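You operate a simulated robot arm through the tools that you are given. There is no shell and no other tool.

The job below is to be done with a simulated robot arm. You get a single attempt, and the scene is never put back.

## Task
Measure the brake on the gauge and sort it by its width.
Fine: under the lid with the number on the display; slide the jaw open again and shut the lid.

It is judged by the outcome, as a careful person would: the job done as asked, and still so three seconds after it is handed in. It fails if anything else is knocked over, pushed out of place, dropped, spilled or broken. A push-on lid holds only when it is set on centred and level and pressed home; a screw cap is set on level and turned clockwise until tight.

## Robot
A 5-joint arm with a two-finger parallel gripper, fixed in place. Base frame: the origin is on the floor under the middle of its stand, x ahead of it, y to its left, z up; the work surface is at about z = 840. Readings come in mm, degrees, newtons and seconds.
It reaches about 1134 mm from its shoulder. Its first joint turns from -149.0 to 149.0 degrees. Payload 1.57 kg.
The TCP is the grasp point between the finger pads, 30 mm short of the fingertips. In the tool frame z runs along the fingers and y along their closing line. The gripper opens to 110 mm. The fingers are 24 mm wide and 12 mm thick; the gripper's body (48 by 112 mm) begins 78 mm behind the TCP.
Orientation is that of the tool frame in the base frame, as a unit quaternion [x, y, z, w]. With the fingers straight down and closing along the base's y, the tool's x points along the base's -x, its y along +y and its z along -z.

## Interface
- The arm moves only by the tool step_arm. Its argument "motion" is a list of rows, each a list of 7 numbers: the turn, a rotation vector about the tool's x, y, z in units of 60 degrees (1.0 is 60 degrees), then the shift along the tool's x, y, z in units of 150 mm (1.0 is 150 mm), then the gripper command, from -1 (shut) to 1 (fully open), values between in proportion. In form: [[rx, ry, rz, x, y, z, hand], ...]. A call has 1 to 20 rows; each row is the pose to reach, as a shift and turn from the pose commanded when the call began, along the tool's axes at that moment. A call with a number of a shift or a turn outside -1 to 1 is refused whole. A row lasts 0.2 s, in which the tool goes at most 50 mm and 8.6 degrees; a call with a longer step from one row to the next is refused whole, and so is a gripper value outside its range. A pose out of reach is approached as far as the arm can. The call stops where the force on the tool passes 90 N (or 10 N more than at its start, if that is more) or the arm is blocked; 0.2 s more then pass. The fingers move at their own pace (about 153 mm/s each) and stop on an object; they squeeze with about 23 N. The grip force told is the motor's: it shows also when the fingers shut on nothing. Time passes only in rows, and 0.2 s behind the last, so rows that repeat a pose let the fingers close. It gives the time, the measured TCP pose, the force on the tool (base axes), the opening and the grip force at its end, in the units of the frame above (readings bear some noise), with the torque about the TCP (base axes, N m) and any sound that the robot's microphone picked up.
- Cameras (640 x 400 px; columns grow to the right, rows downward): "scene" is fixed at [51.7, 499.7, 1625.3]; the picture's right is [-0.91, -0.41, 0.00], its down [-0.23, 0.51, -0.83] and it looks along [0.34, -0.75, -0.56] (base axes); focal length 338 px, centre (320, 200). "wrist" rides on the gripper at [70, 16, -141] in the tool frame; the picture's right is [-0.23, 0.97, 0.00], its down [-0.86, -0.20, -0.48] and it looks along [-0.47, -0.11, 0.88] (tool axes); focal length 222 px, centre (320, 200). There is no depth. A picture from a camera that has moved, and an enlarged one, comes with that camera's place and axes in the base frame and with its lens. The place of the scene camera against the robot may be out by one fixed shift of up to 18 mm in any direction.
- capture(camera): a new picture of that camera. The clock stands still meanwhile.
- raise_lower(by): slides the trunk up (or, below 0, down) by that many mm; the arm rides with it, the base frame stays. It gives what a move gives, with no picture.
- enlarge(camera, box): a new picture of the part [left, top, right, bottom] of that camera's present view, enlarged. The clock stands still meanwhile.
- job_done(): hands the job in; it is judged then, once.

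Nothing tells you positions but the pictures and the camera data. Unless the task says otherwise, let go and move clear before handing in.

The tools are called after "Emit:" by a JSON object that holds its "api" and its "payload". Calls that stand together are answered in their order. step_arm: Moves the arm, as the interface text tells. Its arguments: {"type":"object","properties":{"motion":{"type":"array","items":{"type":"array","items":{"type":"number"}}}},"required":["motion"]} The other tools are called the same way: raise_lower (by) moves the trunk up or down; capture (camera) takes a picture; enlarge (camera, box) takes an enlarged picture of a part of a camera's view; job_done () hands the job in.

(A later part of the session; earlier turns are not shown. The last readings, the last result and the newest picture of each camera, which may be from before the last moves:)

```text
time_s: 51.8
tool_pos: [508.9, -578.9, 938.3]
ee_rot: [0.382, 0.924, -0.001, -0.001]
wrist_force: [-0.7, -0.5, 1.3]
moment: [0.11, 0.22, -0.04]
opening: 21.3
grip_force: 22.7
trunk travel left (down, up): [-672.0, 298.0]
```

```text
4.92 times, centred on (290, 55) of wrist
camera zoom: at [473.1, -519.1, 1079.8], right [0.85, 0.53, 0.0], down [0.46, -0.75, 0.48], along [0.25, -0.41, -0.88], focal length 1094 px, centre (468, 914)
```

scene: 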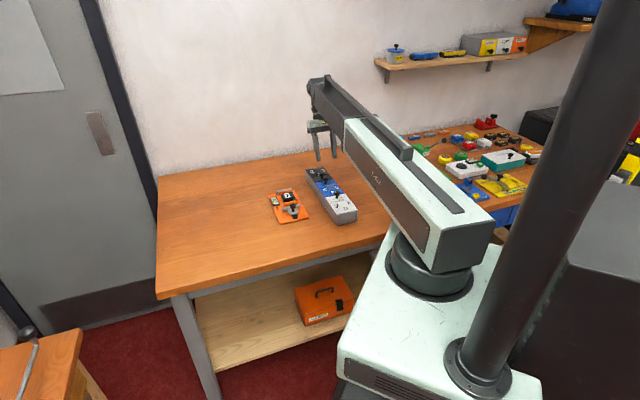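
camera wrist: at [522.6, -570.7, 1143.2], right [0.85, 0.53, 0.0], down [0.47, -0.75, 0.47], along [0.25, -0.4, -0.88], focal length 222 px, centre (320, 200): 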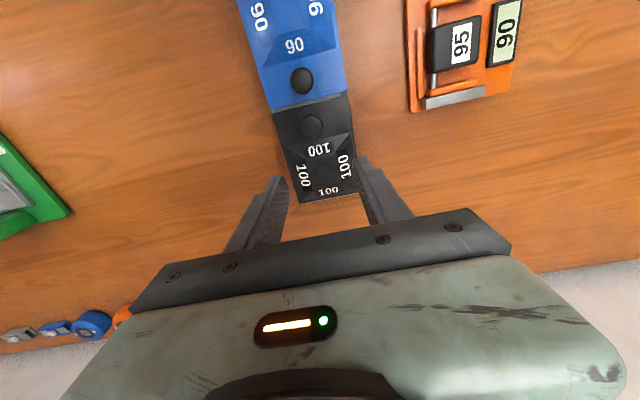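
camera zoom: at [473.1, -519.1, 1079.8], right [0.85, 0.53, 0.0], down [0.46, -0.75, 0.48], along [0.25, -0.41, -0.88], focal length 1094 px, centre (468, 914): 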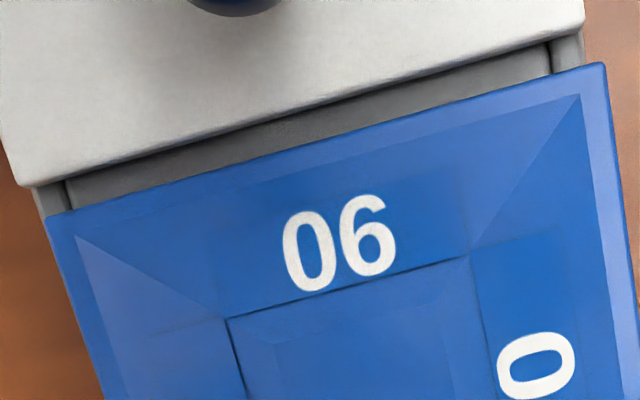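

The lid slides straight sideways in a guide. I'll continue sliding it in +t gently, watching force and the box.

Emit:
{"api": "step_arm", "payload": {"motion": [[0, 0, 0, 0, 0.02, 0, -1], [0, 0, 0, 0, 0.04, 0, -1], [0, 0, 0, 0, 0.06, 0, -1], [0, 0, 0, 0, 0.08, 0, -1], [0, 0, 0, 0, 0.1, 0, -1], [0, 0, 0, 0, 0.1, 0, -1]]}}

Emit:
{"api": "enlarge", "payload": {"camera": "scene", "box": [300, 160, 365, 230]}}

```text
time_s: 53.2
tool_pos: [520.7, -569.8, 939.2]
ee_rot: [0.382, 0.924, 0.0, 0.0]
wrist_force: [1.1, -2.2, 3.9]
moment: [-0.2, -0.15, -0.01]
opening: 21.4
grip_force: 22.2
trunk travel left (down, up): [-672.0, 298.0]
```

```text
5.71 times, centred on (332, 195) of scene
camera zoom: at [51.7, 499.7, 1625.3], right [-0.91, -0.41, 0.0], down [-0.23, 0.51, -0.83], along [0.34, -0.75, -0.56], focal length 1931 px, centre (249, 229)
```

zoom: 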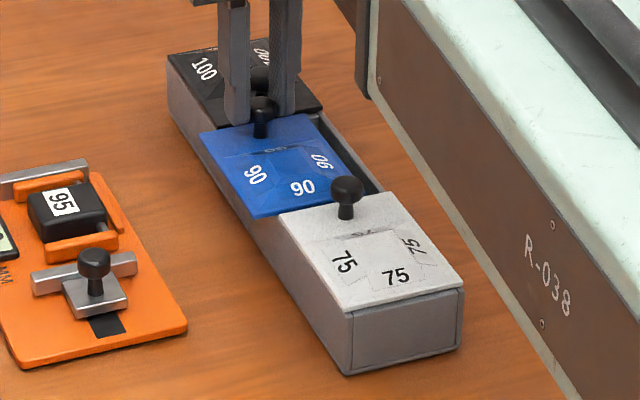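

The blue lid is sliding open towards the gauge and the box is staying put. I'll continue.

Emit:
{"api": "step_arm", "payload": {"motion": [[0, 0, 0, 0, 0.03, 0, -1], [0, 0, 0, 0, 0.06, 0, -1], [0, 0, 0, 0, 0.09, 0, -1], [0, 0, 0, 0, 0.12, 0, -1], [0, 0, 0, 0, 0.15, 0, -1], [0, 0, 0, 0, 0.18, 0, -1], [0, 0, 0, 0, 0.18, 0, -1]]}}

Emit:
{"api": "enlarge", "payload": {"camera": "scene", "box": [300, 160, 365, 230]}}

Emit:
{"api": "capture", "payload": {"camera": "wrist"}}

```text
time_s: 54.8
tool_pos: [539.6, -550.7, 939.4]
ee_rot: [0.382, 0.924, 0.001, 0.0]
wrist_force: [-2.9, 1.9, -0.5]
moment: [-0.04, 0.0, 0.0]
opening: 21.4
grip_force: 23.1
trunk travel left (down, up): [-672.0, 298.0]
```

```text
5.71 times, centred on (332, 195) of scene
camera zoom: at [51.7, 499.7, 1625.3], right [-0.91, -0.41, 0.0], down [-0.23, 0.51, -0.83], along [0.34, -0.75, -0.56], focal length 1931 px, centre (249, 229)
```

zoom: 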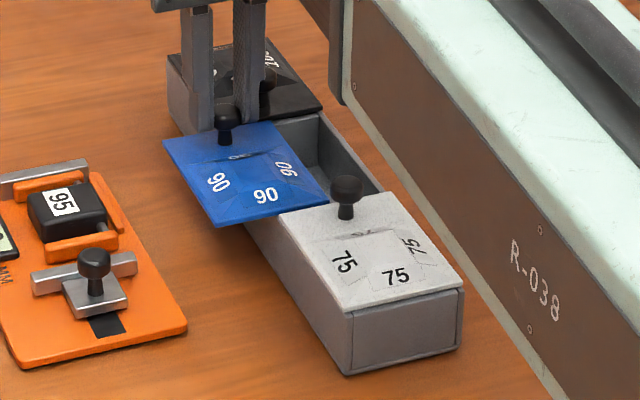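

```text
taken
camera wrist: at [502.5, -490.2, 1079.9], right [0.85, 0.53, 0.0], down [0.46, -0.75, 0.48], along [0.25, -0.41, -0.88], focal length 222 px, centre (320, 200)
```

wrist: 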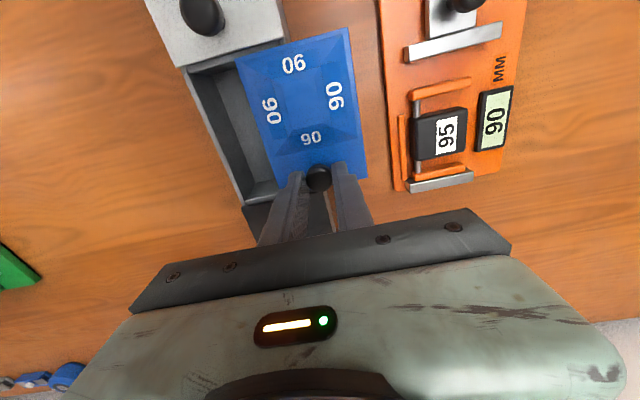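

Emit:
{"api": "step_arm", "payload": {"motion": [[0, 0, 0, 0, 0.03, 0, -1], [0, 0, 0, 0, 0.06, 0, -1], [0, 0, 0, 0, 0.09, 0, -1], [0, 0, 0, 0, 0.12, 0, -1], [0, 0, 0, 0, 0.12, 0, -1]]}}

Emit:
{"api": "enlarge", "payload": {"camera": "scene", "box": [300, 160, 365, 230]}}

Emit:
{"api": "capture", "payload": {"camera": "wrist"}}

```text
time_s: 56.0
tool_pos: [553.7, -537.8, 939.4]
ee_rot: [0.382, 0.924, 0.0, 0.001]
wrist_force: [1.8, -3.4, 3.8]
moment: [-0.12, -0.12, -0.02]
opening: 21.5
grip_force: 23.3
trunk travel left (down, up): [-672.0, 298.0]
```

```text
5.71 times, centred on (332, 195) of scene
camera zoom: at [51.7, 499.7, 1625.3], right [-0.91, -0.41, 0.0], down [-0.23, 0.51, -0.83], along [0.34, -0.75, -0.56], focal length 1931 px, centre (249, 229)
```

zoom: 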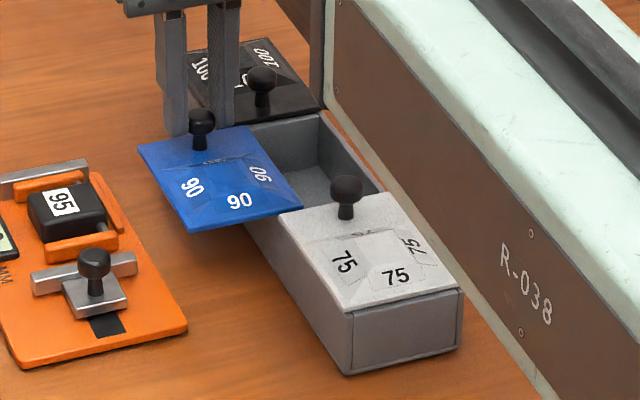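

```text
taken
camera wrist: at [515.5, -476.8, 1079.7], right [0.85, 0.53, 0.0], down [0.46, -0.75, 0.48], along [0.25, -0.41, -0.88], focal length 222 px, centre (320, 200)
```

wrist: 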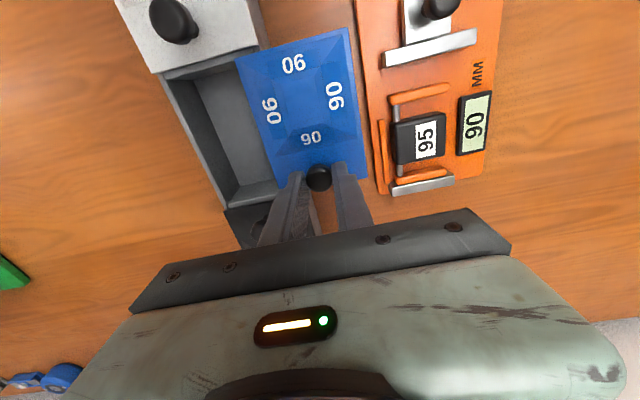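

The lid is about 62 mm open. I'll nudge it further in small steps to find the end stop.

Emit:
{"api": "step_arm", "payload": {"motion": [[0, 0, 0, 0, 0.015, 0, -1], [0, 0, 0, 0, 0.03, 0, -1], [0, 0, 0, 0, 0.03, 0, -1]]}}

Emit:
{"api": "enlarge", "payload": {"camera": "wrist", "box": [140, 0, 380, 220]}}

```text
time_s: 56.8
tool_pos: [555.6, -533.7, 938.6]
ee_rot: [0.382, 0.924, 0.0, 0.0]
wrist_force: [2.5, -1.6, 3.7]
moment: [-0.27, -0.25, -0.02]
opening: 21.5
grip_force: 23.1
trunk travel left (down, up): [-672.0, 298.0]
```

```text
1.82 times, centred on (260, 110) of wrist
camera zoom: at [518.9, -473.7, 1079.8], right [0.85, 0.53, 0.0], down [0.46, -0.75, 0.48], along [0.25, -0.41, -0.88], focal length 404 px, centre (429, 364)
```

zoom: 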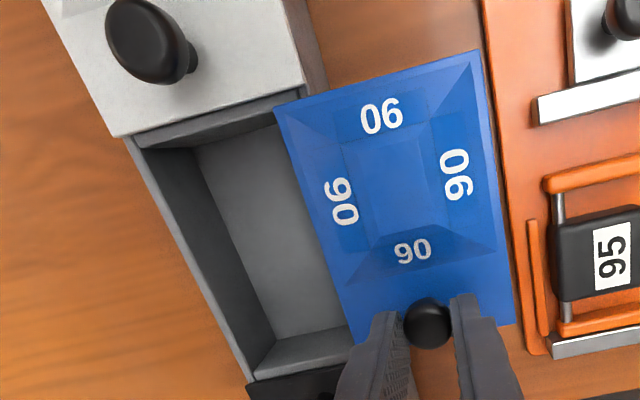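

Emit:
{"api": "step_arm", "payload": {"motion": [[0, 0, 0, 0, 0.013, 0, -1], [0, 0, 0, 0, 0.027, 0, -1], [0, 0, 0, 0, 0.04, 0, -1], [0, 0, 0, 0, 0.04, 0, -1]]}}

Emit:
{"api": "enlarge", "payload": {"camera": "wrist", "box": [140, 0, 380, 220]}}

Emit:
{"api": "enlarge", "payload": {"camera": "scene", "box": [300, 160, 365, 230]}}

```text
time_s: 57.8
tool_pos: [560.5, -530.9, 938.8]
ee_rot: [0.385, 0.923, -0.001, 0.0]
wrist_force: [2.5, -3.8, 5.1]
moment: [0.06, 0.09, 0.03]
opening: 21.2
grip_force: 23.4
trunk travel left (down, up): [-672.0, 298.0]
```

```text
1.82 times, centred on (260, 110) of wrist
camera zoom: at [523.5, -469.0, 1079.8], right [0.85, 0.53, 0.0], down [0.46, -0.75, 0.48], along [0.25, -0.41, -0.88], focal length 404 px, centre (429, 364)
```

zoom: 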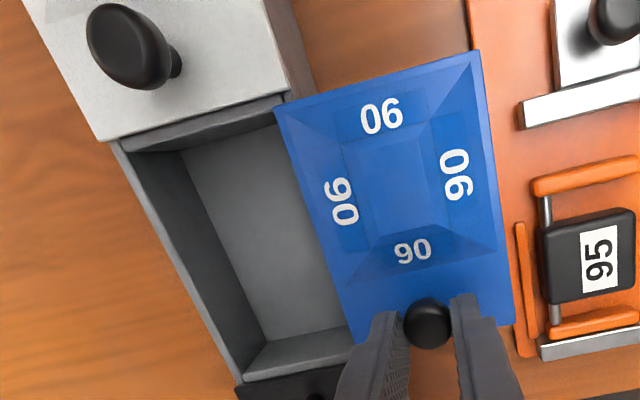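

```text
5.71 times, centred on (332, 195) of scene
camera zoom: at [51.7, 499.7, 1625.3], right [-0.91, -0.41, 0.0], down [-0.23, 0.51, -0.83], along [0.34, -0.75, -0.56], focal length 1931 px, centre (249, 229)
```

zoom: 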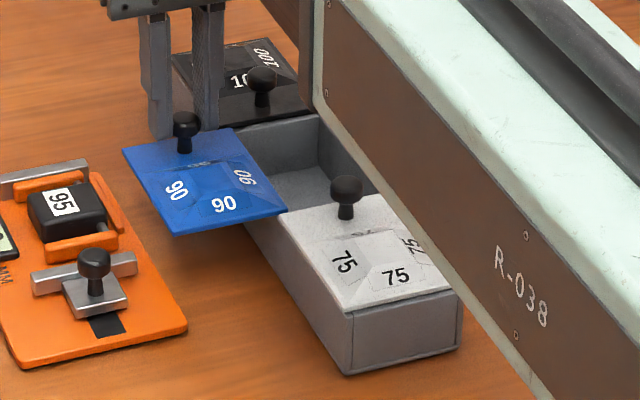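

The lid is about 73 mm open, leaving the compartment nearly all exposed. Before releasing, I'll test that the lid is truly guided and won't tip, by pressing down 2 mm through the knob.

Emit:
{"api": "raise_lower", "payload": {"by": -2}}

Emit:
{"api": "enlarge", "payload": {"camera": "scene", "box": [308, 170, 332, 190]}}

Emit:
{"api": "raise_lower", "payload": {"by": -2}}

Emit:
{"api": "enlarge", "payload": {"camera": "scene", "box": [308, 170, 332, 190]}}

```text
time_s: 58.3
tool_pos: [559.6, -529.1, 936.7]
ee_rot: [0.383, 0.924, 0.0, 0.001]
wrist_force: [4.7, -5.2, 16.7]
moment: [-0.14, -0.12, 0.02]
opening: 21.7
grip_force: 23.2
trunk travel left (down, up): [-670.0, 300.0]
```

```text
16.00 times, centred on (320, 180) of scene
camera zoom: at [51.7, 499.7, 1625.3], right [-0.91, -0.41, 0.0], down [-0.23, 0.51, -0.83], along [0.34, -0.75, -0.56], focal length 5406 px, centre (320, 520)
```

zoom: 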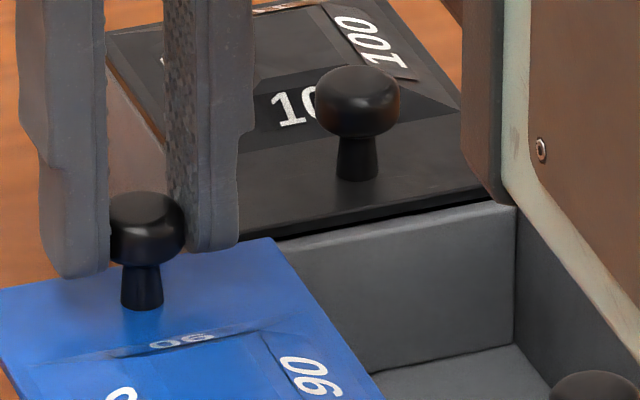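

```text
time_s: 58.8
tool_pos: [559.4, -529.0, 935.0]
ee_rot: [0.383, 0.924, 0.001, 0.0]
wrist_force: [1.9, -1.8, 14.0]
moment: [-0.15, -0.14, 0.02]
opening: 21.5
grip_force: 22.9
trunk travel left (down, up): [-668.0, 302.0]
```

```text
16.00 times, centred on (320, 180) of scene
camera zoom: at [51.7, 499.7, 1625.3], right [-0.91, -0.41, 0.0], down [-0.23, 0.51, -0.83], along [0.34, -0.75, -0.56], focal length 5406 px, centre (320, 520)
```

zoom: 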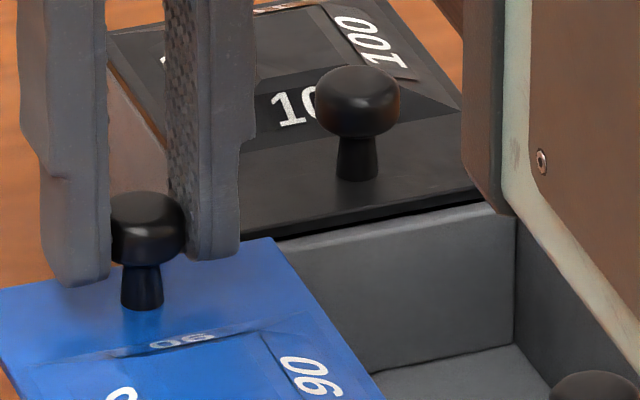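

Pressing 17 N on the overhanging lid didn't budge it, so it's firmly guided and safe to leave. I'll release, rise, and look at the brake from above.

Emit:
{"api": "step_arm", "payload": {"motion": [[0, 0, 0, 0, 0, 0, 0.0], [0, 0, 0, 0, 0, 0, 0.0]]}}

Emit:
{"api": "raise_lower", "payload": {"by": 85}}

Emit:
{"api": "step_arm", "payload": {"motion": [[0, 0, 0, -0.15, 0.15, 0, 0.0], [0, 0, 0, -0.3, 0.3, 0, 0.0], [0, 0, 0, -0.45, 0.45, 0, 0.0], [0, 0, 0, -0.5, 0.5, 0, 0.0], [0, 0, 0, -0.5, 0.5, 0, 0.0]]}}

Emit:
{"api": "capture", "payload": {"camera": "wrist"}}

Emit:
{"api": "enlarge", "payload": {"camera": "wrist", "box": [260, 20, 380, 170]}}

Emit:
{"api": "enlarge", "payload": {"camera": "scene", "box": [255, 160, 355, 230]}}

```text
time_s: 59.4
tool_pos: [560.2, -529.6, 934.4]
ee_rot: [0.382, 0.924, 0.0, 0.0]
wrist_force: [0.4, -0.3, 0.9]
moment: [0.03, 0.03, -0.03]
opening: 55.1
grip_force: 0.0
trunk travel left (down, up): [-668.0, 302.0]
```

```text
time_s: 60.6
tool_pos: [560.1, -530.7, 1018.9]
ee_rot: [0.383, 0.924, -0.001, 0.0]
wrist_force: [-0.6, -0.1, -0.6]
moment: [0.02, -0.02, -0.01]
opening: 55.2
grip_force: 0.1
trunk travel left (down, up): [-753.0, 217.0]
```

```text
time_s: 61.8
tool_pos: [666.1, -528.1, 1021.0]
ee_rot: [0.382, 0.924, 0.0, 0.0]
wrist_force: [0.8, 0.7, 1.2]
moment: [-0.02, 0.03, 0.0]
opening: 55.0
grip_force: 0.2
trunk travel left (down, up): [-753.0, 217.0]
```

```text
taken
camera wrist: at [630.3, -468.7, 1160.8], right [0.85, 0.53, 0.0], down [0.46, -0.75, 0.48], along [0.25, -0.41, -0.88], focal length 222 px, centre (320, 200)
```

wrist: 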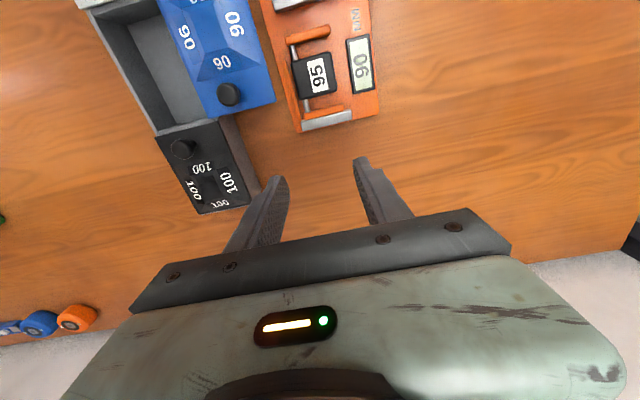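

```text
2.67 times, centred on (320, 95) of wrist
camera zoom: at [630.3, -468.7, 1160.8], right [0.85, 0.53, 0.0], down [0.46, -0.75, 0.48], along [0.25, -0.41, -0.88], focal length 592 px, centre (320, 480)
```

zoom: 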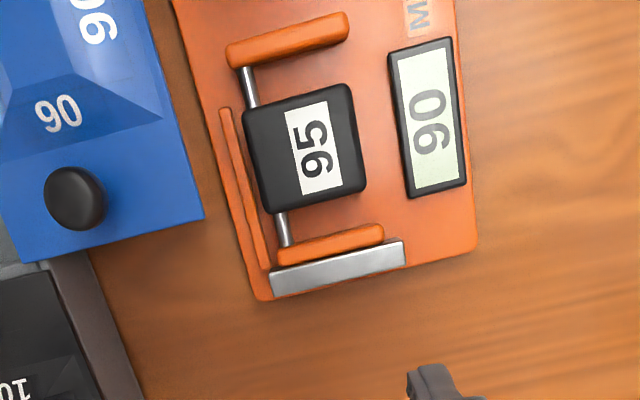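

```text
5.71 times, centred on (305, 195) of scene
camera zoom: at [51.7, 499.7, 1625.3], right [-0.91, -0.41, 0.0], down [-0.23, 0.51, -0.83], along [0.34, -0.75, -0.56], focal length 1931 px, centre (406, 229)
```

zoom: 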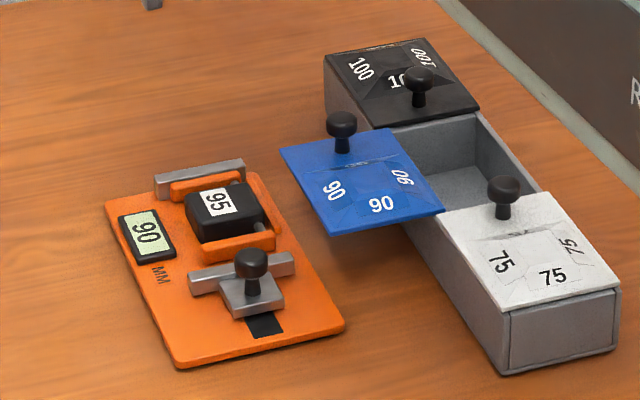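

The brake now lies against the fixed jaw. Its body is 39 mm long in r, centred near r≈773, t≈109, with about 16 mm of clear space to each pad. Next I'll measure the open compartment from above.

Emit:
{"api": "step_arm", "payload": {"motion": [[0, 0, 0, 0.06, -0.25, 0, 0.0], [0, 0, 0, 0.12, -0.5, 0, 0.0], [0, 0, 0, 0.2, -0.75, 0, 0.0], [0, 0, 0, 0.3, -1.0, 0, 0.0], [0, 0, 0, 0.3, -1.0, 0, 0.0]]}}

Emit:
{"api": "enlarge", "payload": {"camera": "wrist", "box": [200, 20, 400, 190]}}

Emit:
{"api": "capture", "payload": {"camera": "wrist"}}

```text
time_s: 63.0
tool_pos: [528.3, -603.7, 1020.3]
ee_rot: [0.382, 0.924, -0.001, -0.001]
wrist_force: [-0.7, 0.7, 0.3]
moment: [0.05, -0.02, -0.03]
opening: 55.0
grip_force: 0.0
trunk travel left (down, up): [-753.0, 217.0]
```

```text
2.35 times, centred on (300, 105) of wrist
camera zoom: at [491.4, -543.6, 1160.8], right [0.85, 0.53, 0.0], down [0.46, -0.75, 0.48], along [0.25, -0.41, -0.88], focal length 523 px, centre (367, 424)
```

zoom: 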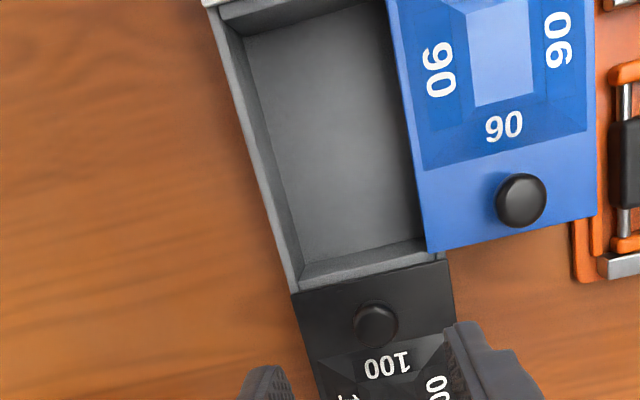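

```text
taken
camera wrist: at [491.4, -543.6, 1160.8], right [0.85, 0.53, 0.0], down [0.46, -0.75, 0.48], along [0.25, -0.41, -0.88], focal length 222 px, centre (320, 200)
```

wrist: 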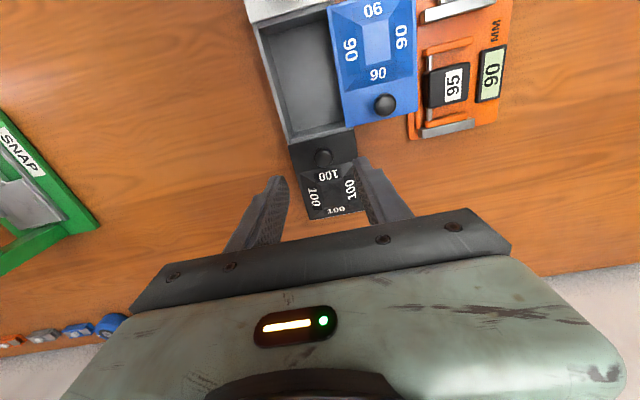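

Emit:
{"api": "enlarge", "payload": {"camera": "wrist", "box": [240, 0, 350, 75]}}

Emit:
{"api": "enlarge", "payload": {"camera": "wrist", "box": [270, 90, 370, 160]}}

```text
5.33 times, centred on (295, 38) of wrist
camera zoom: at [491.4, -543.6, 1160.8], right [0.85, 0.53, 0.0], down [0.46, -0.75, 0.48], along [0.25, -0.41, -0.88], focal length 1185 px, centre (453, 1067)
```

zoom: 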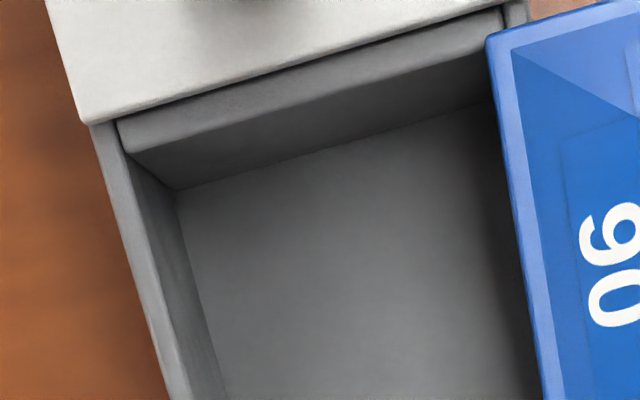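

```text
5.71 times, centred on (320, 125) of wrist
camera zoom: at [491.4, -543.6, 1160.8], right [0.85, 0.53, 0.0], down [0.46, -0.75, 0.48], along [0.25, -0.41, -0.88], focal length 1269 px, centre (320, 629)
```

zoom: 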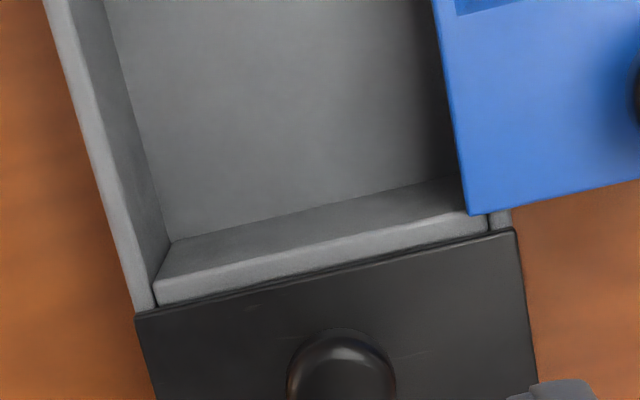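

The compartment's clear interior is about 109 mm in r (676–785) by 66 mm in t (−84 to −18), and the brake is about 90 × 52 mm, so it fits as oriented. I'll turn the hand 90° so the fingers straddle the brake body along r, in the gaps beside the pads, and go above it.

Emit:
{"api": "step_arm", "payload": {"motion": [[0, 0, 0.11, 0.02, 0.13, 0, 0.0], [0, 0, 0.22, 0.04, 0.26, 0, 0.0], [0, 0, 0.33, 0.05, 0.4, 0, 0.0], [0, 0, 0.44, 0.06, 0.53, 0, 0.0], [0, 0, 0.55, 0.08, 0.67, 0, 0.0], [0, 0, 0.65, 0.09, 0.8, 0, 0.0], [0, 0, 0.75, 0.1, 0.9, 0, 0.0], [0, 0, 0.75, 0.1, 0.9, 0, 0.0]]}}

Emit:
{"api": "step_arm", "payload": {"motion": [[0, 0, 0.125, 0.03, 0.01, 0, 0.0], [0, 0, 0.25, 0.07, 0.025, 0, 0.0], [0, 0, 0.375, 0.1, 0.038, 0, 0.0], [0, 0, 0.5, 0.14, 0.05, 0, 0.0], [0, 0, 0.625, 0.17, 0.064, 0, 0.0], [0, 0, 0.75, 0.205, 0.077, 0, 0.0], [0, 0, 0.75, 0.205, 0.077, 0, 0.0]]}}

Emit:
{"api": "capture", "payload": {"camera": "wrist"}}

Emit:
{"api": "capture", "payload": {"camera": "scene"}}

```text
time_s: 64.8
tool_pos: [613.1, -496.3, 1020.3]
ee_rot: [0.708, 0.706, 0.0, 0.0]
wrist_force: [0.5, -0.2, 0.4]
moment: [0.02, -0.02, 0.0]
opening: 55.0
grip_force: 0.1
trunk travel left (down, up): [-753.0, 217.0]
```

```text
time_s: 66.4
tool_pos: [625.4, -466.2, 1018.3]
ee_rot: [0.924, 0.382, 0.0, -0.001]
wrist_force: [-0.2, -0.8, 0.4]
moment: [0.0, -0.02, 0.0]
opening: 55.1
grip_force: 0.1
trunk travel left (down, up): [-753.0, 217.0]
```

```text
taken
camera wrist: at [686.8, -429.2, 1160.7], right [0.53, -0.85, 0.0], down [-0.75, -0.46, 0.48], along [-0.41, -0.25, -0.88], focal length 222 px, centre (320, 200)
```

wrist: 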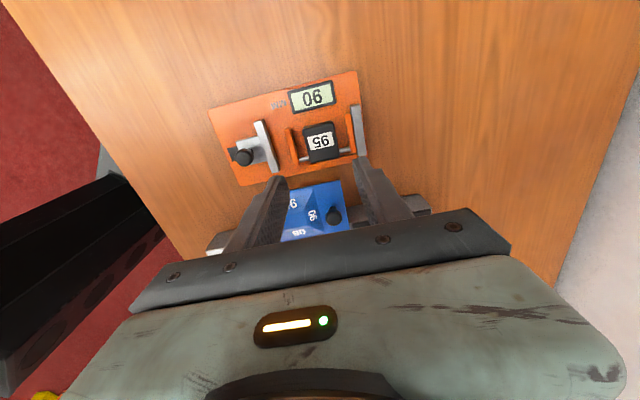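

```text
taken
```

scene: 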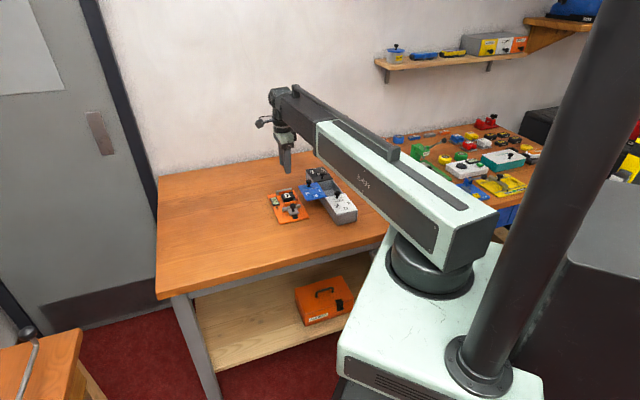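

Emit:
{"api": "step_arm", "payload": {"motion": [[0, 0, 0, 0, 0, 0, -0.2], [0, 0, 0, 0, 0, 0, -0.2]]}}

Emit:
{"api": "raise_lower", "payload": {"by": -80}}

Emit:
{"api": "enlarge", "payload": {"camera": "wrist", "box": [240, 60, 400, 220]}}

Emit:
{"api": "enlarge", "payload": {"camera": "scene", "box": [262, 160, 322, 220]}}

```text
time_s: 67.0
tool_pos: [624.7, -466.8, 1019.1]
ee_rot: [0.924, 0.383, 0.0, 0.0]
wrist_force: [-0.7, 1.1, -0.1]
moment: [0.01, 0.02, -0.03]
opening: 44.0
grip_force: 0.1
trunk travel left (down, up): [-753.0, 217.0]
```

```text
time_s: 68.2
tool_pos: [625.1, -467.3, 939.5]
ee_rot: [0.924, 0.383, 0.0, 0.0]
wrist_force: [0.5, 0.8, 0.0]
moment: [0.02, -0.05, 0.01]
opening: 44.4
grip_force: 0.1
trunk travel left (down, up): [-673.0, 297.0]
```

```text
2.50 times, centred on (320, 140) of wrist
camera zoom: at [686.5, -429.3, 1080.8], right [0.53, -0.85, 0.0], down [-0.75, -0.46, 0.48], along [-0.41, -0.25, -0.88], focal length 555 px, centre (320, 350)
```

zoom: 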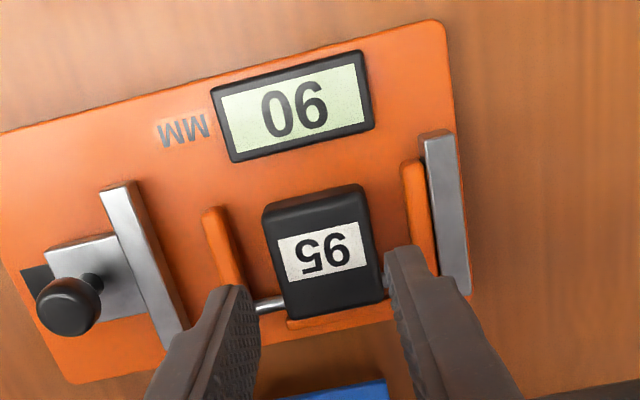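

```text
6.67 times, centred on (292, 190) of scene
camera zoom: at [51.7, 499.7, 1625.3], right [-0.91, -0.41, 0.0], down [-0.23, 0.51, -0.83], along [0.34, -0.75, -0.56], focal length 2253 px, centre (507, 267)
```

zoom: 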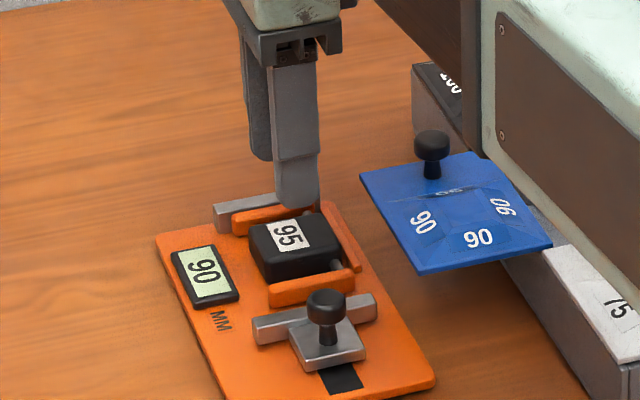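

The block spans r 754–794 and the pads' inner faces are at 738 and 810, so I shift 1.2 mm outward to centre. I'll lower to just above the block and verify clearances.

Emit:
{"api": "step_arm", "payload": {"motion": [[0, 0, 0, 0, 0.008, 0, -0.2], [0, 0, 0, 0, 0.008, 0, -0.2]]}}

Emit:
{"api": "raise_lower", "payload": {"by": -36}}

Emit:
{"api": "enlarge", "payload": {"camera": "wrist", "box": [250, 110, 390, 230]}}

Emit:
{"api": "enlarge", "payload": {"camera": "scene", "box": [270, 175, 310, 215]}}

```text
time_s: 68.8
tool_pos: [625.6, -466.0, 939.7]
ee_rot: [0.924, 0.382, -0.001, 0.0]
wrist_force: [-0.2, -0.9, 0.3]
moment: [-0.03, -0.02, 0.0]
opening: 44.0
grip_force: 0.2
trunk travel left (down, up): [-673.0, 297.0]
```

```text
time_s: 69.6
tool_pos: [625.8, -467.3, 903.0]
ee_rot: [0.924, 0.383, -0.001, -0.001]
wrist_force: [0.6, 1.4, -1.2]
moment: [0.04, 0.0, 0.01]
opening: 44.0
grip_force: 0.0
trunk travel left (down, up): [-637.0, 333.0]
```

```text
3.33 times, centred on (320, 170) of wrist
camera zoom: at [687.5, -429.9, 1044.7], right [0.53, -0.85, 0.0], down [-0.75, -0.46, 0.48], along [-0.41, -0.25, -0.88], focal length 740 px, centre (320, 300)
```

zoom: 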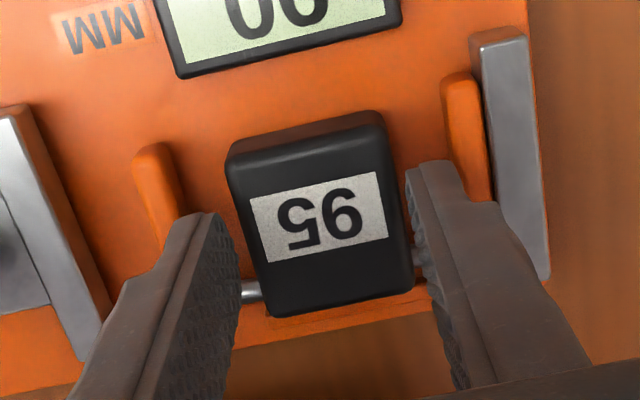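

```text
10.00 times, centred on (290, 195) of scene
camera zoom: at [51.7, 499.7, 1625.3], right [-0.91, -0.41, 0.0], down [-0.23, 0.51, -0.83], along [0.34, -0.75, -0.56], focal length 3379 px, centre (620, 250)
```

zoom: 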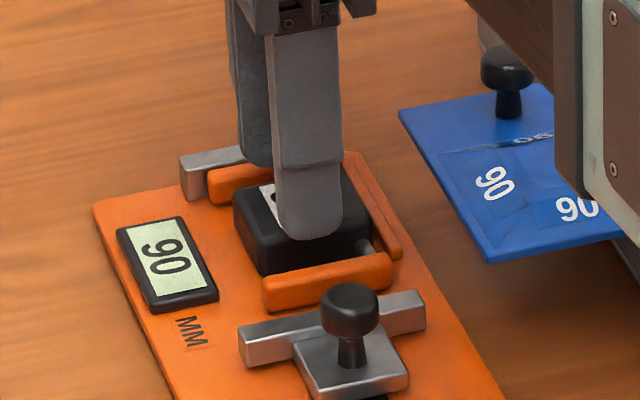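

Both fingertips line up with the gaps, with about 3 mm of clearance on every side. I'll lower beside the block and close on it.

Emit:
{"api": "raise_lower", "payload": {"by": -23}}

Emit:
{"api": "step_arm", "payload": {"motion": [[0, 0, 0, 0, 0, 0, -1], [0, 0, 0, 0, 0, 0, -1], [0, 0, 0, 0, 0, 0, -1]]}}

Emit:
{"api": "enlarge", "payload": {"camera": "wrist", "box": [250, 110, 390, 230]}}

Emit:
{"api": "enlarge", "payload": {"camera": "scene", "box": [262, 170, 312, 220]}}

```text
time_s: 70.3
tool_pos: [624.5, -467.7, 880.8]
ee_rot: [0.923, 0.384, -0.001, 0.0]
wrist_force: [0.5, 0.1, -0.1]
moment: [0.0, 0.03, -0.01]
opening: 44.1
grip_force: 0.0
trunk travel left (down, up): [-614.0, 356.0]
```

```text
time_s: 71.1
tool_pos: [625.5, -467.1, 881.0]
ee_rot: [0.924, 0.382, -0.001, -0.001]
wrist_force: [-1.5, 0.7, 0.5]
moment: [0.03, 0.06, 0.01]
opening: 41.2
grip_force: 23.4
trunk travel left (down, up): [-614.0, 356.0]
```

```text
3.33 times, centred on (320, 170) of wrist
camera zoom: at [687.5, -429.9, 1021.7], right [0.53, -0.85, 0.0], down [-0.75, -0.46, 0.48], along [-0.41, -0.25, -0.88], focal length 740 px, centre (320, 300)
```

zoom: 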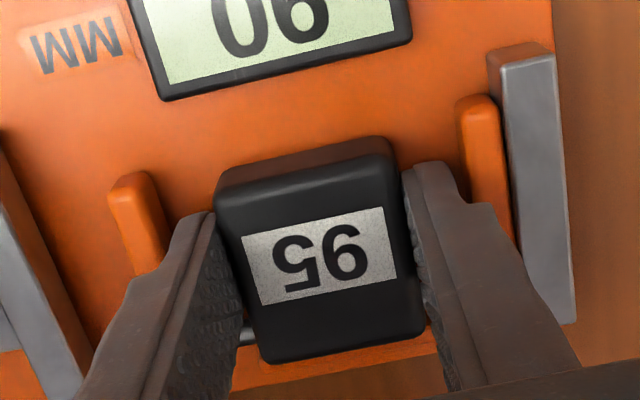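

```text
8.00 times, centred on (287, 195) of scene
camera zoom: at [51.7, 499.7, 1625.3], right [-0.91, -0.41, 0.0], down [-0.23, 0.51, -0.83], along [0.34, -0.75, -0.56], focal length 2703 px, centre (584, 240)
```

zoom: 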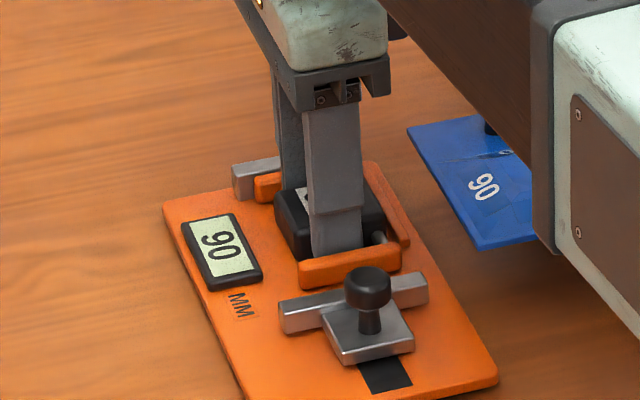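

The brake body is gripped at 41 mm. I'll lift a little and check that it comes up cleanly.

Emit:
{"api": "raise_lower", "payload": {"by": 12}}

Emit:
{"api": "enlarge", "payload": {"camera": "scene", "box": [262, 170, 312, 220]}}

Emit:
{"api": "enlarge", "payload": {"camera": "wrist", "box": [250, 110, 390, 230]}}

```text
time_s: 71.7
tool_pos: [625.8, -466.6, 892.1]
ee_rot: [0.924, 0.382, 0.0, 0.0]
wrist_force: [-0.6, 1.0, -1.0]
moment: [-0.01, -0.01, 0.01]
opening: 41.4
grip_force: 23.1
trunk travel left (down, up): [-626.0, 344.0]
```

```text
8.00 times, centred on (287, 195) of scene
camera zoom: at [51.7, 499.7, 1625.3], right [-0.91, -0.41, 0.0], down [-0.23, 0.51, -0.83], along [0.34, -0.75, -0.56], focal length 2703 px, centre (584, 240)
```

zoom: 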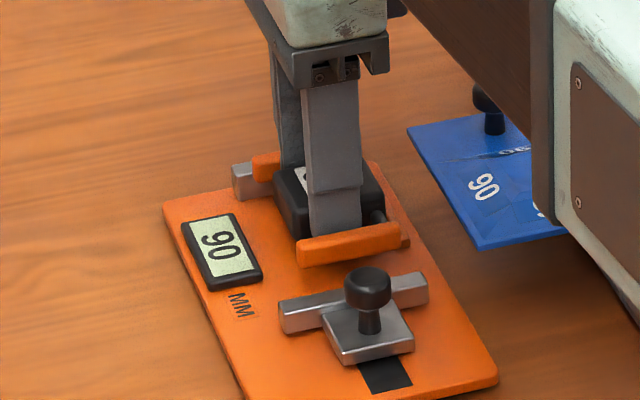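

```text
3.33 times, centred on (320, 170) of wrist
camera zoom: at [687.5, -429.9, 1033.8], right [0.53, -0.85, 0.0], down [-0.75, -0.46, 0.48], along [-0.41, -0.25, -0.88], focal length 740 px, centre (320, 300)
```

zoom: 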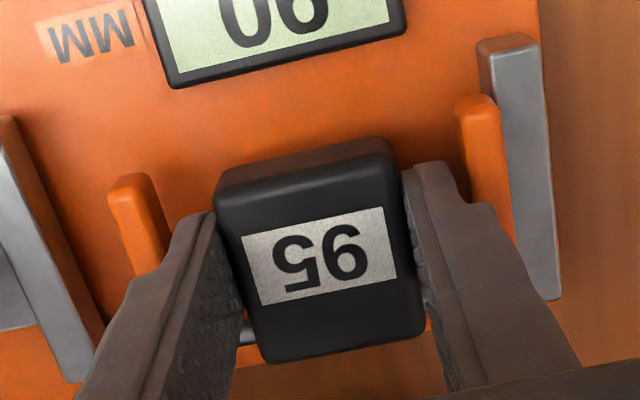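

The brake is held cleanly, and the gauge hasn't moved. I'll raise well above the open lid's knob and carry the brake over the compartment.

Emit:
{"api": "raise_lower", "payload": {"by": 108}}

Emit:
{"api": "step_arm", "payload": {"motion": [[0, 0, 0, -0.12, -0.03, 0, -1], [0, 0, 0, -0.26, -0.06, 0, -1], [0, 0, 0, -0.42, -0.1, 0, -1], [0, 0, 0, -0.58, -0.15, 0, -1], [0, 0, 0, -0.74, -0.2, 0, -1], [0, 0, 0, -0.86, -0.25, 0, -1], [0, 0, 0, -0.95, -0.288, 0, -1], [0, 0, 0, -0.95, -0.288, 0, -1]]}}

Emit:
{"api": "step_arm", "payload": {"motion": [[0, 0, 0, -0.07, 0, 0, -1], [0, 0, 0, -0.13, 0, 0, -1], [0, 0, 0, -0.13, 0, 0, -1]]}}

Emit:
{"api": "capture", "payload": {"camera": "wrist"}}

Emit:
{"api": "enlarge", "payload": {"camera": "scene", "box": [270, 130, 370, 230]}}

```text
time_s: 73.1
tool_pos: [625.3, -466.7, 1001.7]
ee_rot: [0.924, 0.383, -0.001, 0.0]
wrist_force: [0.5, -0.7, -1.3]
moment: [0.03, -0.01, 0.02]
opening: 41.1
grip_force: 23.0
trunk travel left (down, up): [-734.0, 236.0]
```

```text
time_s: 74.9
tool_pos: [492.7, -537.9, 998.9]
ee_rot: [0.924, 0.383, 0.0, 0.0]
wrist_force: [0.6, -0.1, -0.9]
moment: [0.03, -0.02, 0.0]
opening: 41.5
grip_force: 23.2
trunk travel left (down, up): [-734.0, 236.0]
```

```text
time_s: 75.7
tool_pos: [478.6, -551.7, 1000.1]
ee_rot: [0.924, 0.382, 0.001, 0.0]
wrist_force: [0.3, 0.5, -0.5]
moment: [0.0, -0.03, 0.01]
opening: 41.3
grip_force: 22.8
trunk travel left (down, up): [-734.0, 236.0]
```

```text
taken
camera wrist: at [541.7, -514.0, 1141.7], right [0.53, -0.85, 0.0], down [-0.75, -0.46, 0.48], along [-0.41, -0.25, -0.88], focal length 222 px, centre (320, 200)
```

wrist: 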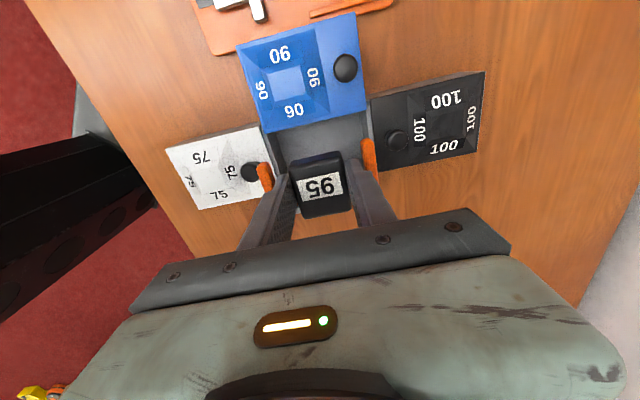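

```text
4.00 times, centred on (320, 180) of scene
camera zoom: at [51.7, 499.7, 1625.3], right [-0.91, -0.41, 0.0], down [-0.23, 0.51, -0.83], along [0.34, -0.75, -0.56], focal length 1352 px, centre (320, 280)
```

zoom: 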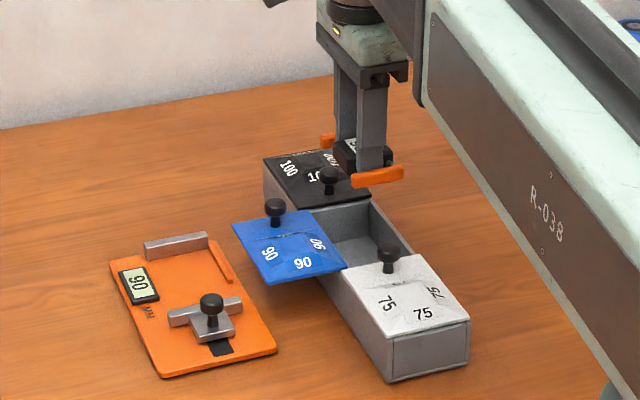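

The brake hangs centred over the compartment (TCP r≈730.5, t≈−50.4). I'll lower to just above the rim and check.

Emit:
{"api": "raise_lower", "payload": {"by": -65}}

Emit:
{"api": "enlarge", "payload": {"camera": "wrist", "box": [220, 90, 420, 240]}}

Emit:
{"api": "enlarge", "payload": {"camera": "scene", "box": [300, 150, 360, 220]}}

```text
time_s: 76.7
tool_pos: [479.9, -551.9, 935.7]
ee_rot: [0.924, 0.383, 0.001, 0.0]
wrist_force: [0.2, 0.3, -1.6]
moment: [-0.01, -0.02, -0.03]
opening: 41.6
grip_force: 23.4
trunk travel left (down, up): [-669.0, 301.0]
```

```text
2.67 times, centred on (320, 165) of wrist
camera zoom: at [541.7, -513.9, 1076.7], right [0.53, -0.85, 0.0], down [-0.75, -0.46, 0.48], along [-0.41, -0.25, -0.88], focal length 592 px, centre (320, 293)
```

zoom: 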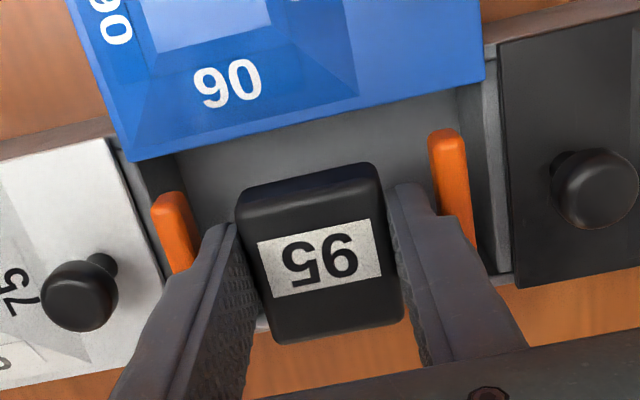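

```text
5.71 times, centred on (330, 185) of scene
camera zoom: at [51.7, 499.7, 1625.3], right [-0.91, -0.41, 0.0], down [-0.23, 0.51, -0.83], along [0.34, -0.75, -0.56], focal length 1931 px, centre (263, 286)
```

zoom: 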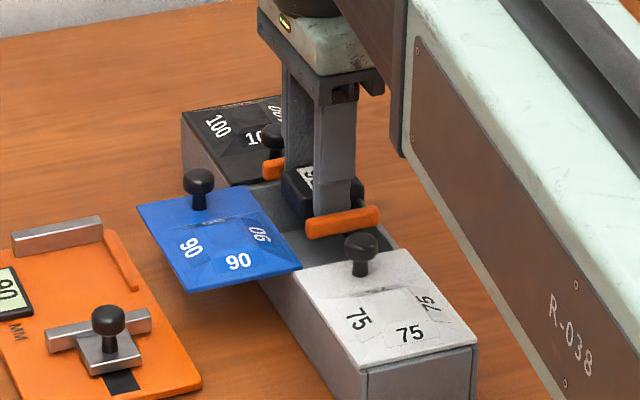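

The pads clear the divider walls by about 9 mm at each end. I'll lower the brake into the compartment.

Emit:
{"api": "raise_lower", "payload": {"by": -40}}

Emit:
{"api": "enlarge", "payload": {"camera": "scene", "box": [310, 165, 350, 205]}}

Emit:
{"api": "enlarge", "payload": {"camera": "wrist", "box": [220, 90, 420, 240]}}

```text
time_s: 77.6
tool_pos: [479.8, -551.0, 895.4]
ee_rot: [0.924, 0.383, 0.001, 0.0]
wrist_force: [0.2, 0.5, -1.0]
moment: [0.03, 0.01, 0.04]
opening: 41.3
grip_force: 22.3
trunk travel left (down, up): [-629.0, 341.0]
```

```text
10.00 times, centred on (330, 185) of scene
camera zoom: at [51.7, 499.7, 1625.3], right [-0.91, -0.41, 0.0], down [-0.23, 0.51, -0.83], along [0.34, -0.75, -0.56], focal length 3379 px, centre (220, 350)
```

zoom: 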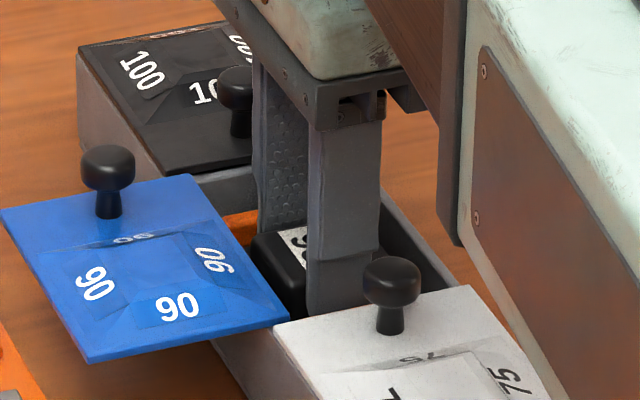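

```text
2.67 times, centred on (320, 165) of wrist
camera zoom: at [541.7, -513.9, 1036.7], right [0.53, -0.85, 0.0], down [-0.75, -0.46, 0.48], along [-0.41, -0.25, -0.88], focal length 592 px, centre (320, 293)
```

zoom: 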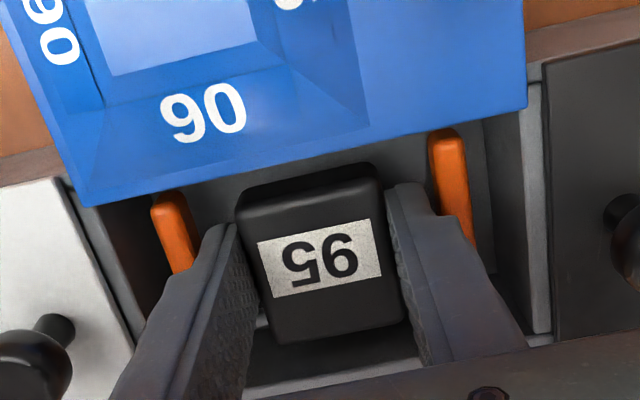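

Emit:
{"api": "raise_lower", "payload": {"by": -4}}

Emit:
{"api": "raise_lower", "payload": {"by": -2}}

Emit:
{"api": "raise_lower", "payload": {"by": -2}}

```text
time_s: 78.1
tool_pos: [480.2, -553.2, 891.6]
ee_rot: [0.924, 0.383, -0.001, 0.0]
wrist_force: [0.4, -0.2, -0.8]
moment: [-0.03, -0.03, 0.01]
opening: 41.4
grip_force: 22.8
trunk travel left (down, up): [-625.0, 345.0]
```

```text
time_s: 78.6
tool_pos: [480.4, -552.0, 889.1]
ee_rot: [0.924, 0.383, 0.0, 0.0]
wrist_force: [0.0, 0.6, -1.5]
moment: [-0.05, -0.02, 0.02]
opening: 41.4
grip_force: 22.7
trunk travel left (down, up): [-623.0, 347.0]
```

```text
time_s: 79.1
tool_pos: [479.5, -552.2, 887.9]
ee_rot: [0.924, 0.383, 0.001, 0.0]
wrist_force: [-1.6, 0.3, -1.4]
moment: [0.02, 0.01, -0.02]
opening: 41.5
grip_force: 23.2
trunk travel left (down, up): [-621.0, 349.0]
```

Not touching the floor yet, so I continue in 2 mm steps until contact shows.

Emit:
{"api": "raise_lower", "payload": {"by": -2}}

Emit:
{"api": "raise_lower", "payload": {"by": -2}}

Emit:
{"api": "enlarge", "payload": {"camera": "wrist", "box": [220, 90, 420, 240]}}

```text
time_s: 79.7
tool_pos: [479.2, -552.3, 885.2]
ee_rot: [0.924, 0.383, 0.001, 0.0]
wrist_force: [1.0, 0.0, -1.2]
moment: [0.02, 0.0, -0.03]
opening: 41.6
grip_force: 23.0
trunk travel left (down, up): [-619.0, 351.0]
```

```text
time_s: 80.2
tool_pos: [478.6, -552.2, 883.4]
ee_rot: [0.924, 0.383, 0.0, 0.001]
wrist_force: [0.2, 0.2, -0.4]
moment: [-0.01, -0.01, -0.03]
opening: 41.5
grip_force: 23.0
trunk travel left (down, up): [-617.0, 353.0]
```

```text
2.67 times, centred on (320, 165) of wrist
camera zoom: at [541.8, -513.9, 1024.7], right [0.53, -0.85, 0.0], down [-0.75, -0.46, 0.48], along [-0.41, -0.25, -0.88], focal length 592 px, centre (320, 293)
```

zoom: 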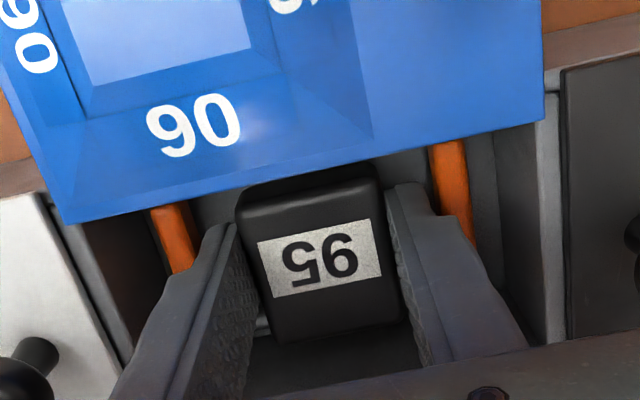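

Emit:
{"api": "raise_lower", "payload": {"by": -1}}

Emit:
{"api": "raise_lower", "payload": {"by": -1}}

Emit:
{"api": "raise_lower", "payload": {"by": -1}}

```text
time_s: 80.7
tool_pos: [480.4, -551.9, 883.2]
ee_rot: [0.924, 0.382, 0.0, 0.0]
wrist_force: [0.3, -0.1, -1.7]
moment: [0.0, -0.01, 0.02]
opening: 41.3
grip_force: 22.6
trunk travel left (down, up): [-616.0, 354.0]
```

```text
time_s: 81.2
tool_pos: [480.5, -551.6, 882.0]
ee_rot: [0.924, 0.383, -0.001, -0.001]
wrist_force: [-1.3, -0.1, -1.3]
moment: [-0.01, 0.02, 0.02]
opening: 41.3
grip_force: 22.6
trunk travel left (down, up): [-615.0, 355.0]
```

```text
time_s: 81.7
tool_pos: [479.6, -550.5, 880.2]
ee_rot: [0.924, 0.383, 0.0, 0.0]
wrist_force: [-0.4, 1.3, -1.2]
moment: [0.01, 0.05, 0.02]
opening: 41.4
grip_force: 22.8
trunk travel left (down, up): [-614.0, 356.0]
```

Emit:
{"api": "raise_lower", "payload": {"by": -1}}

Emit:
{"api": "raise_lower", "payload": {"by": -1}}

Emit:
{"api": "raise_lower", "payload": {"by": -1}}

```text
time_s: 82.2
tool_pos: [479.6, -552.2, 879.4]
ee_rot: [0.924, 0.383, 0.0, 0.0]
wrist_force: [-0.4, -0.2, -0.6]
moment: [-0.02, -0.04, 0.01]
opening: 41.6
grip_force: 23.3
trunk travel left (down, up): [-613.0, 357.0]
```

```text
time_s: 82.7
tool_pos: [480.1, -551.8, 878.6]
ee_rot: [0.924, 0.382, 0.0, 0.0]
wrist_force: [-0.6, -0.4, -0.9]
moment: [0.01, 0.01, -0.05]
opening: 41.6
grip_force: 22.8
trunk travel left (down, up): [-612.0, 358.0]
```

```text
time_s: 83.2
tool_pos: [480.1, -551.6, 877.5]
ee_rot: [0.924, 0.382, 0.0, 0.0]
wrist_force: [0.1, -0.1, -1.9]
moment: [-0.01, -0.03, 0.0]
opening: 41.4
grip_force: 23.6
trunk travel left (down, up): [-611.0, 359.0]
```

Emit:
{"api": "raise_lower", "payload": {"by": -1}}

Emit:
{"api": "raise_lower", "payload": {"by": -1}}

Emit:
{"api": "enlarge", "payload": {"camera": "wrist", "box": [220, 90, 420, 240]}}

Emit:
{"api": "enlarge", "payload": {"camera": "scene", "box": [310, 165, 350, 205]}}

```text
time_s: 83.7
tool_pos: [480.9, -551.9, 877.4]
ee_rot: [0.924, 0.382, -0.001, 0.001]
wrist_force: [3.1, -4.0, 16.8]
moment: [-0.15, -0.05, 0.05]
opening: 41.4
grip_force: 22.5
trunk travel left (down, up): [-610.0, 360.0]
```

```text
time_s: 84.2
tool_pos: [479.4, -550.2, 877.5]
ee_rot: [0.924, 0.383, 0.0, 0.002]
wrist_force: [9.8, -11.5, 35.2]
moment: [0.31, 0.21, -0.02]
opening: 41.6
grip_force: 23.5
trunk travel left (down, up): [-609.0, 361.0]
```

```text
2.67 times, centred on (320, 165) of wrist
camera zoom: at [541.2, -513.3, 1018.2], right [0.53, -0.85, 0.0], down [-0.75, -0.46, 0.48], along [-0.41, -0.26, -0.88], focal length 592 px, centre (320, 293)
```

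zoom: 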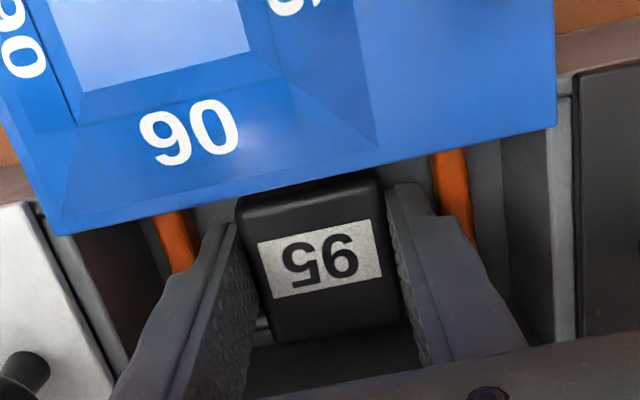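

```text
10.00 times, centred on (330, 185) of scene
camera zoom: at [51.7, 499.7, 1625.3], right [-0.91, -0.41, 0.0], down [-0.23, 0.51, -0.83], along [0.34, -0.75, -0.56], focal length 3379 px, centre (220, 350)
```

zoom: 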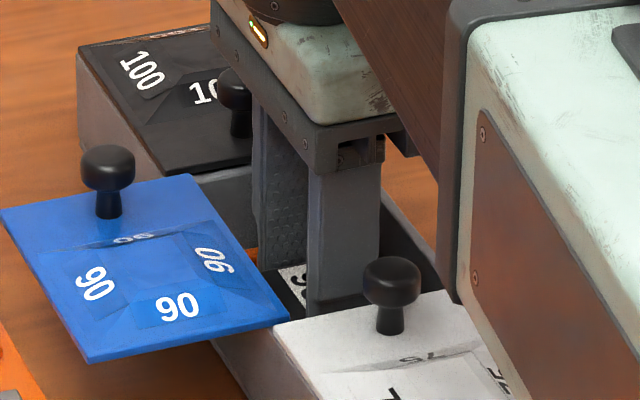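

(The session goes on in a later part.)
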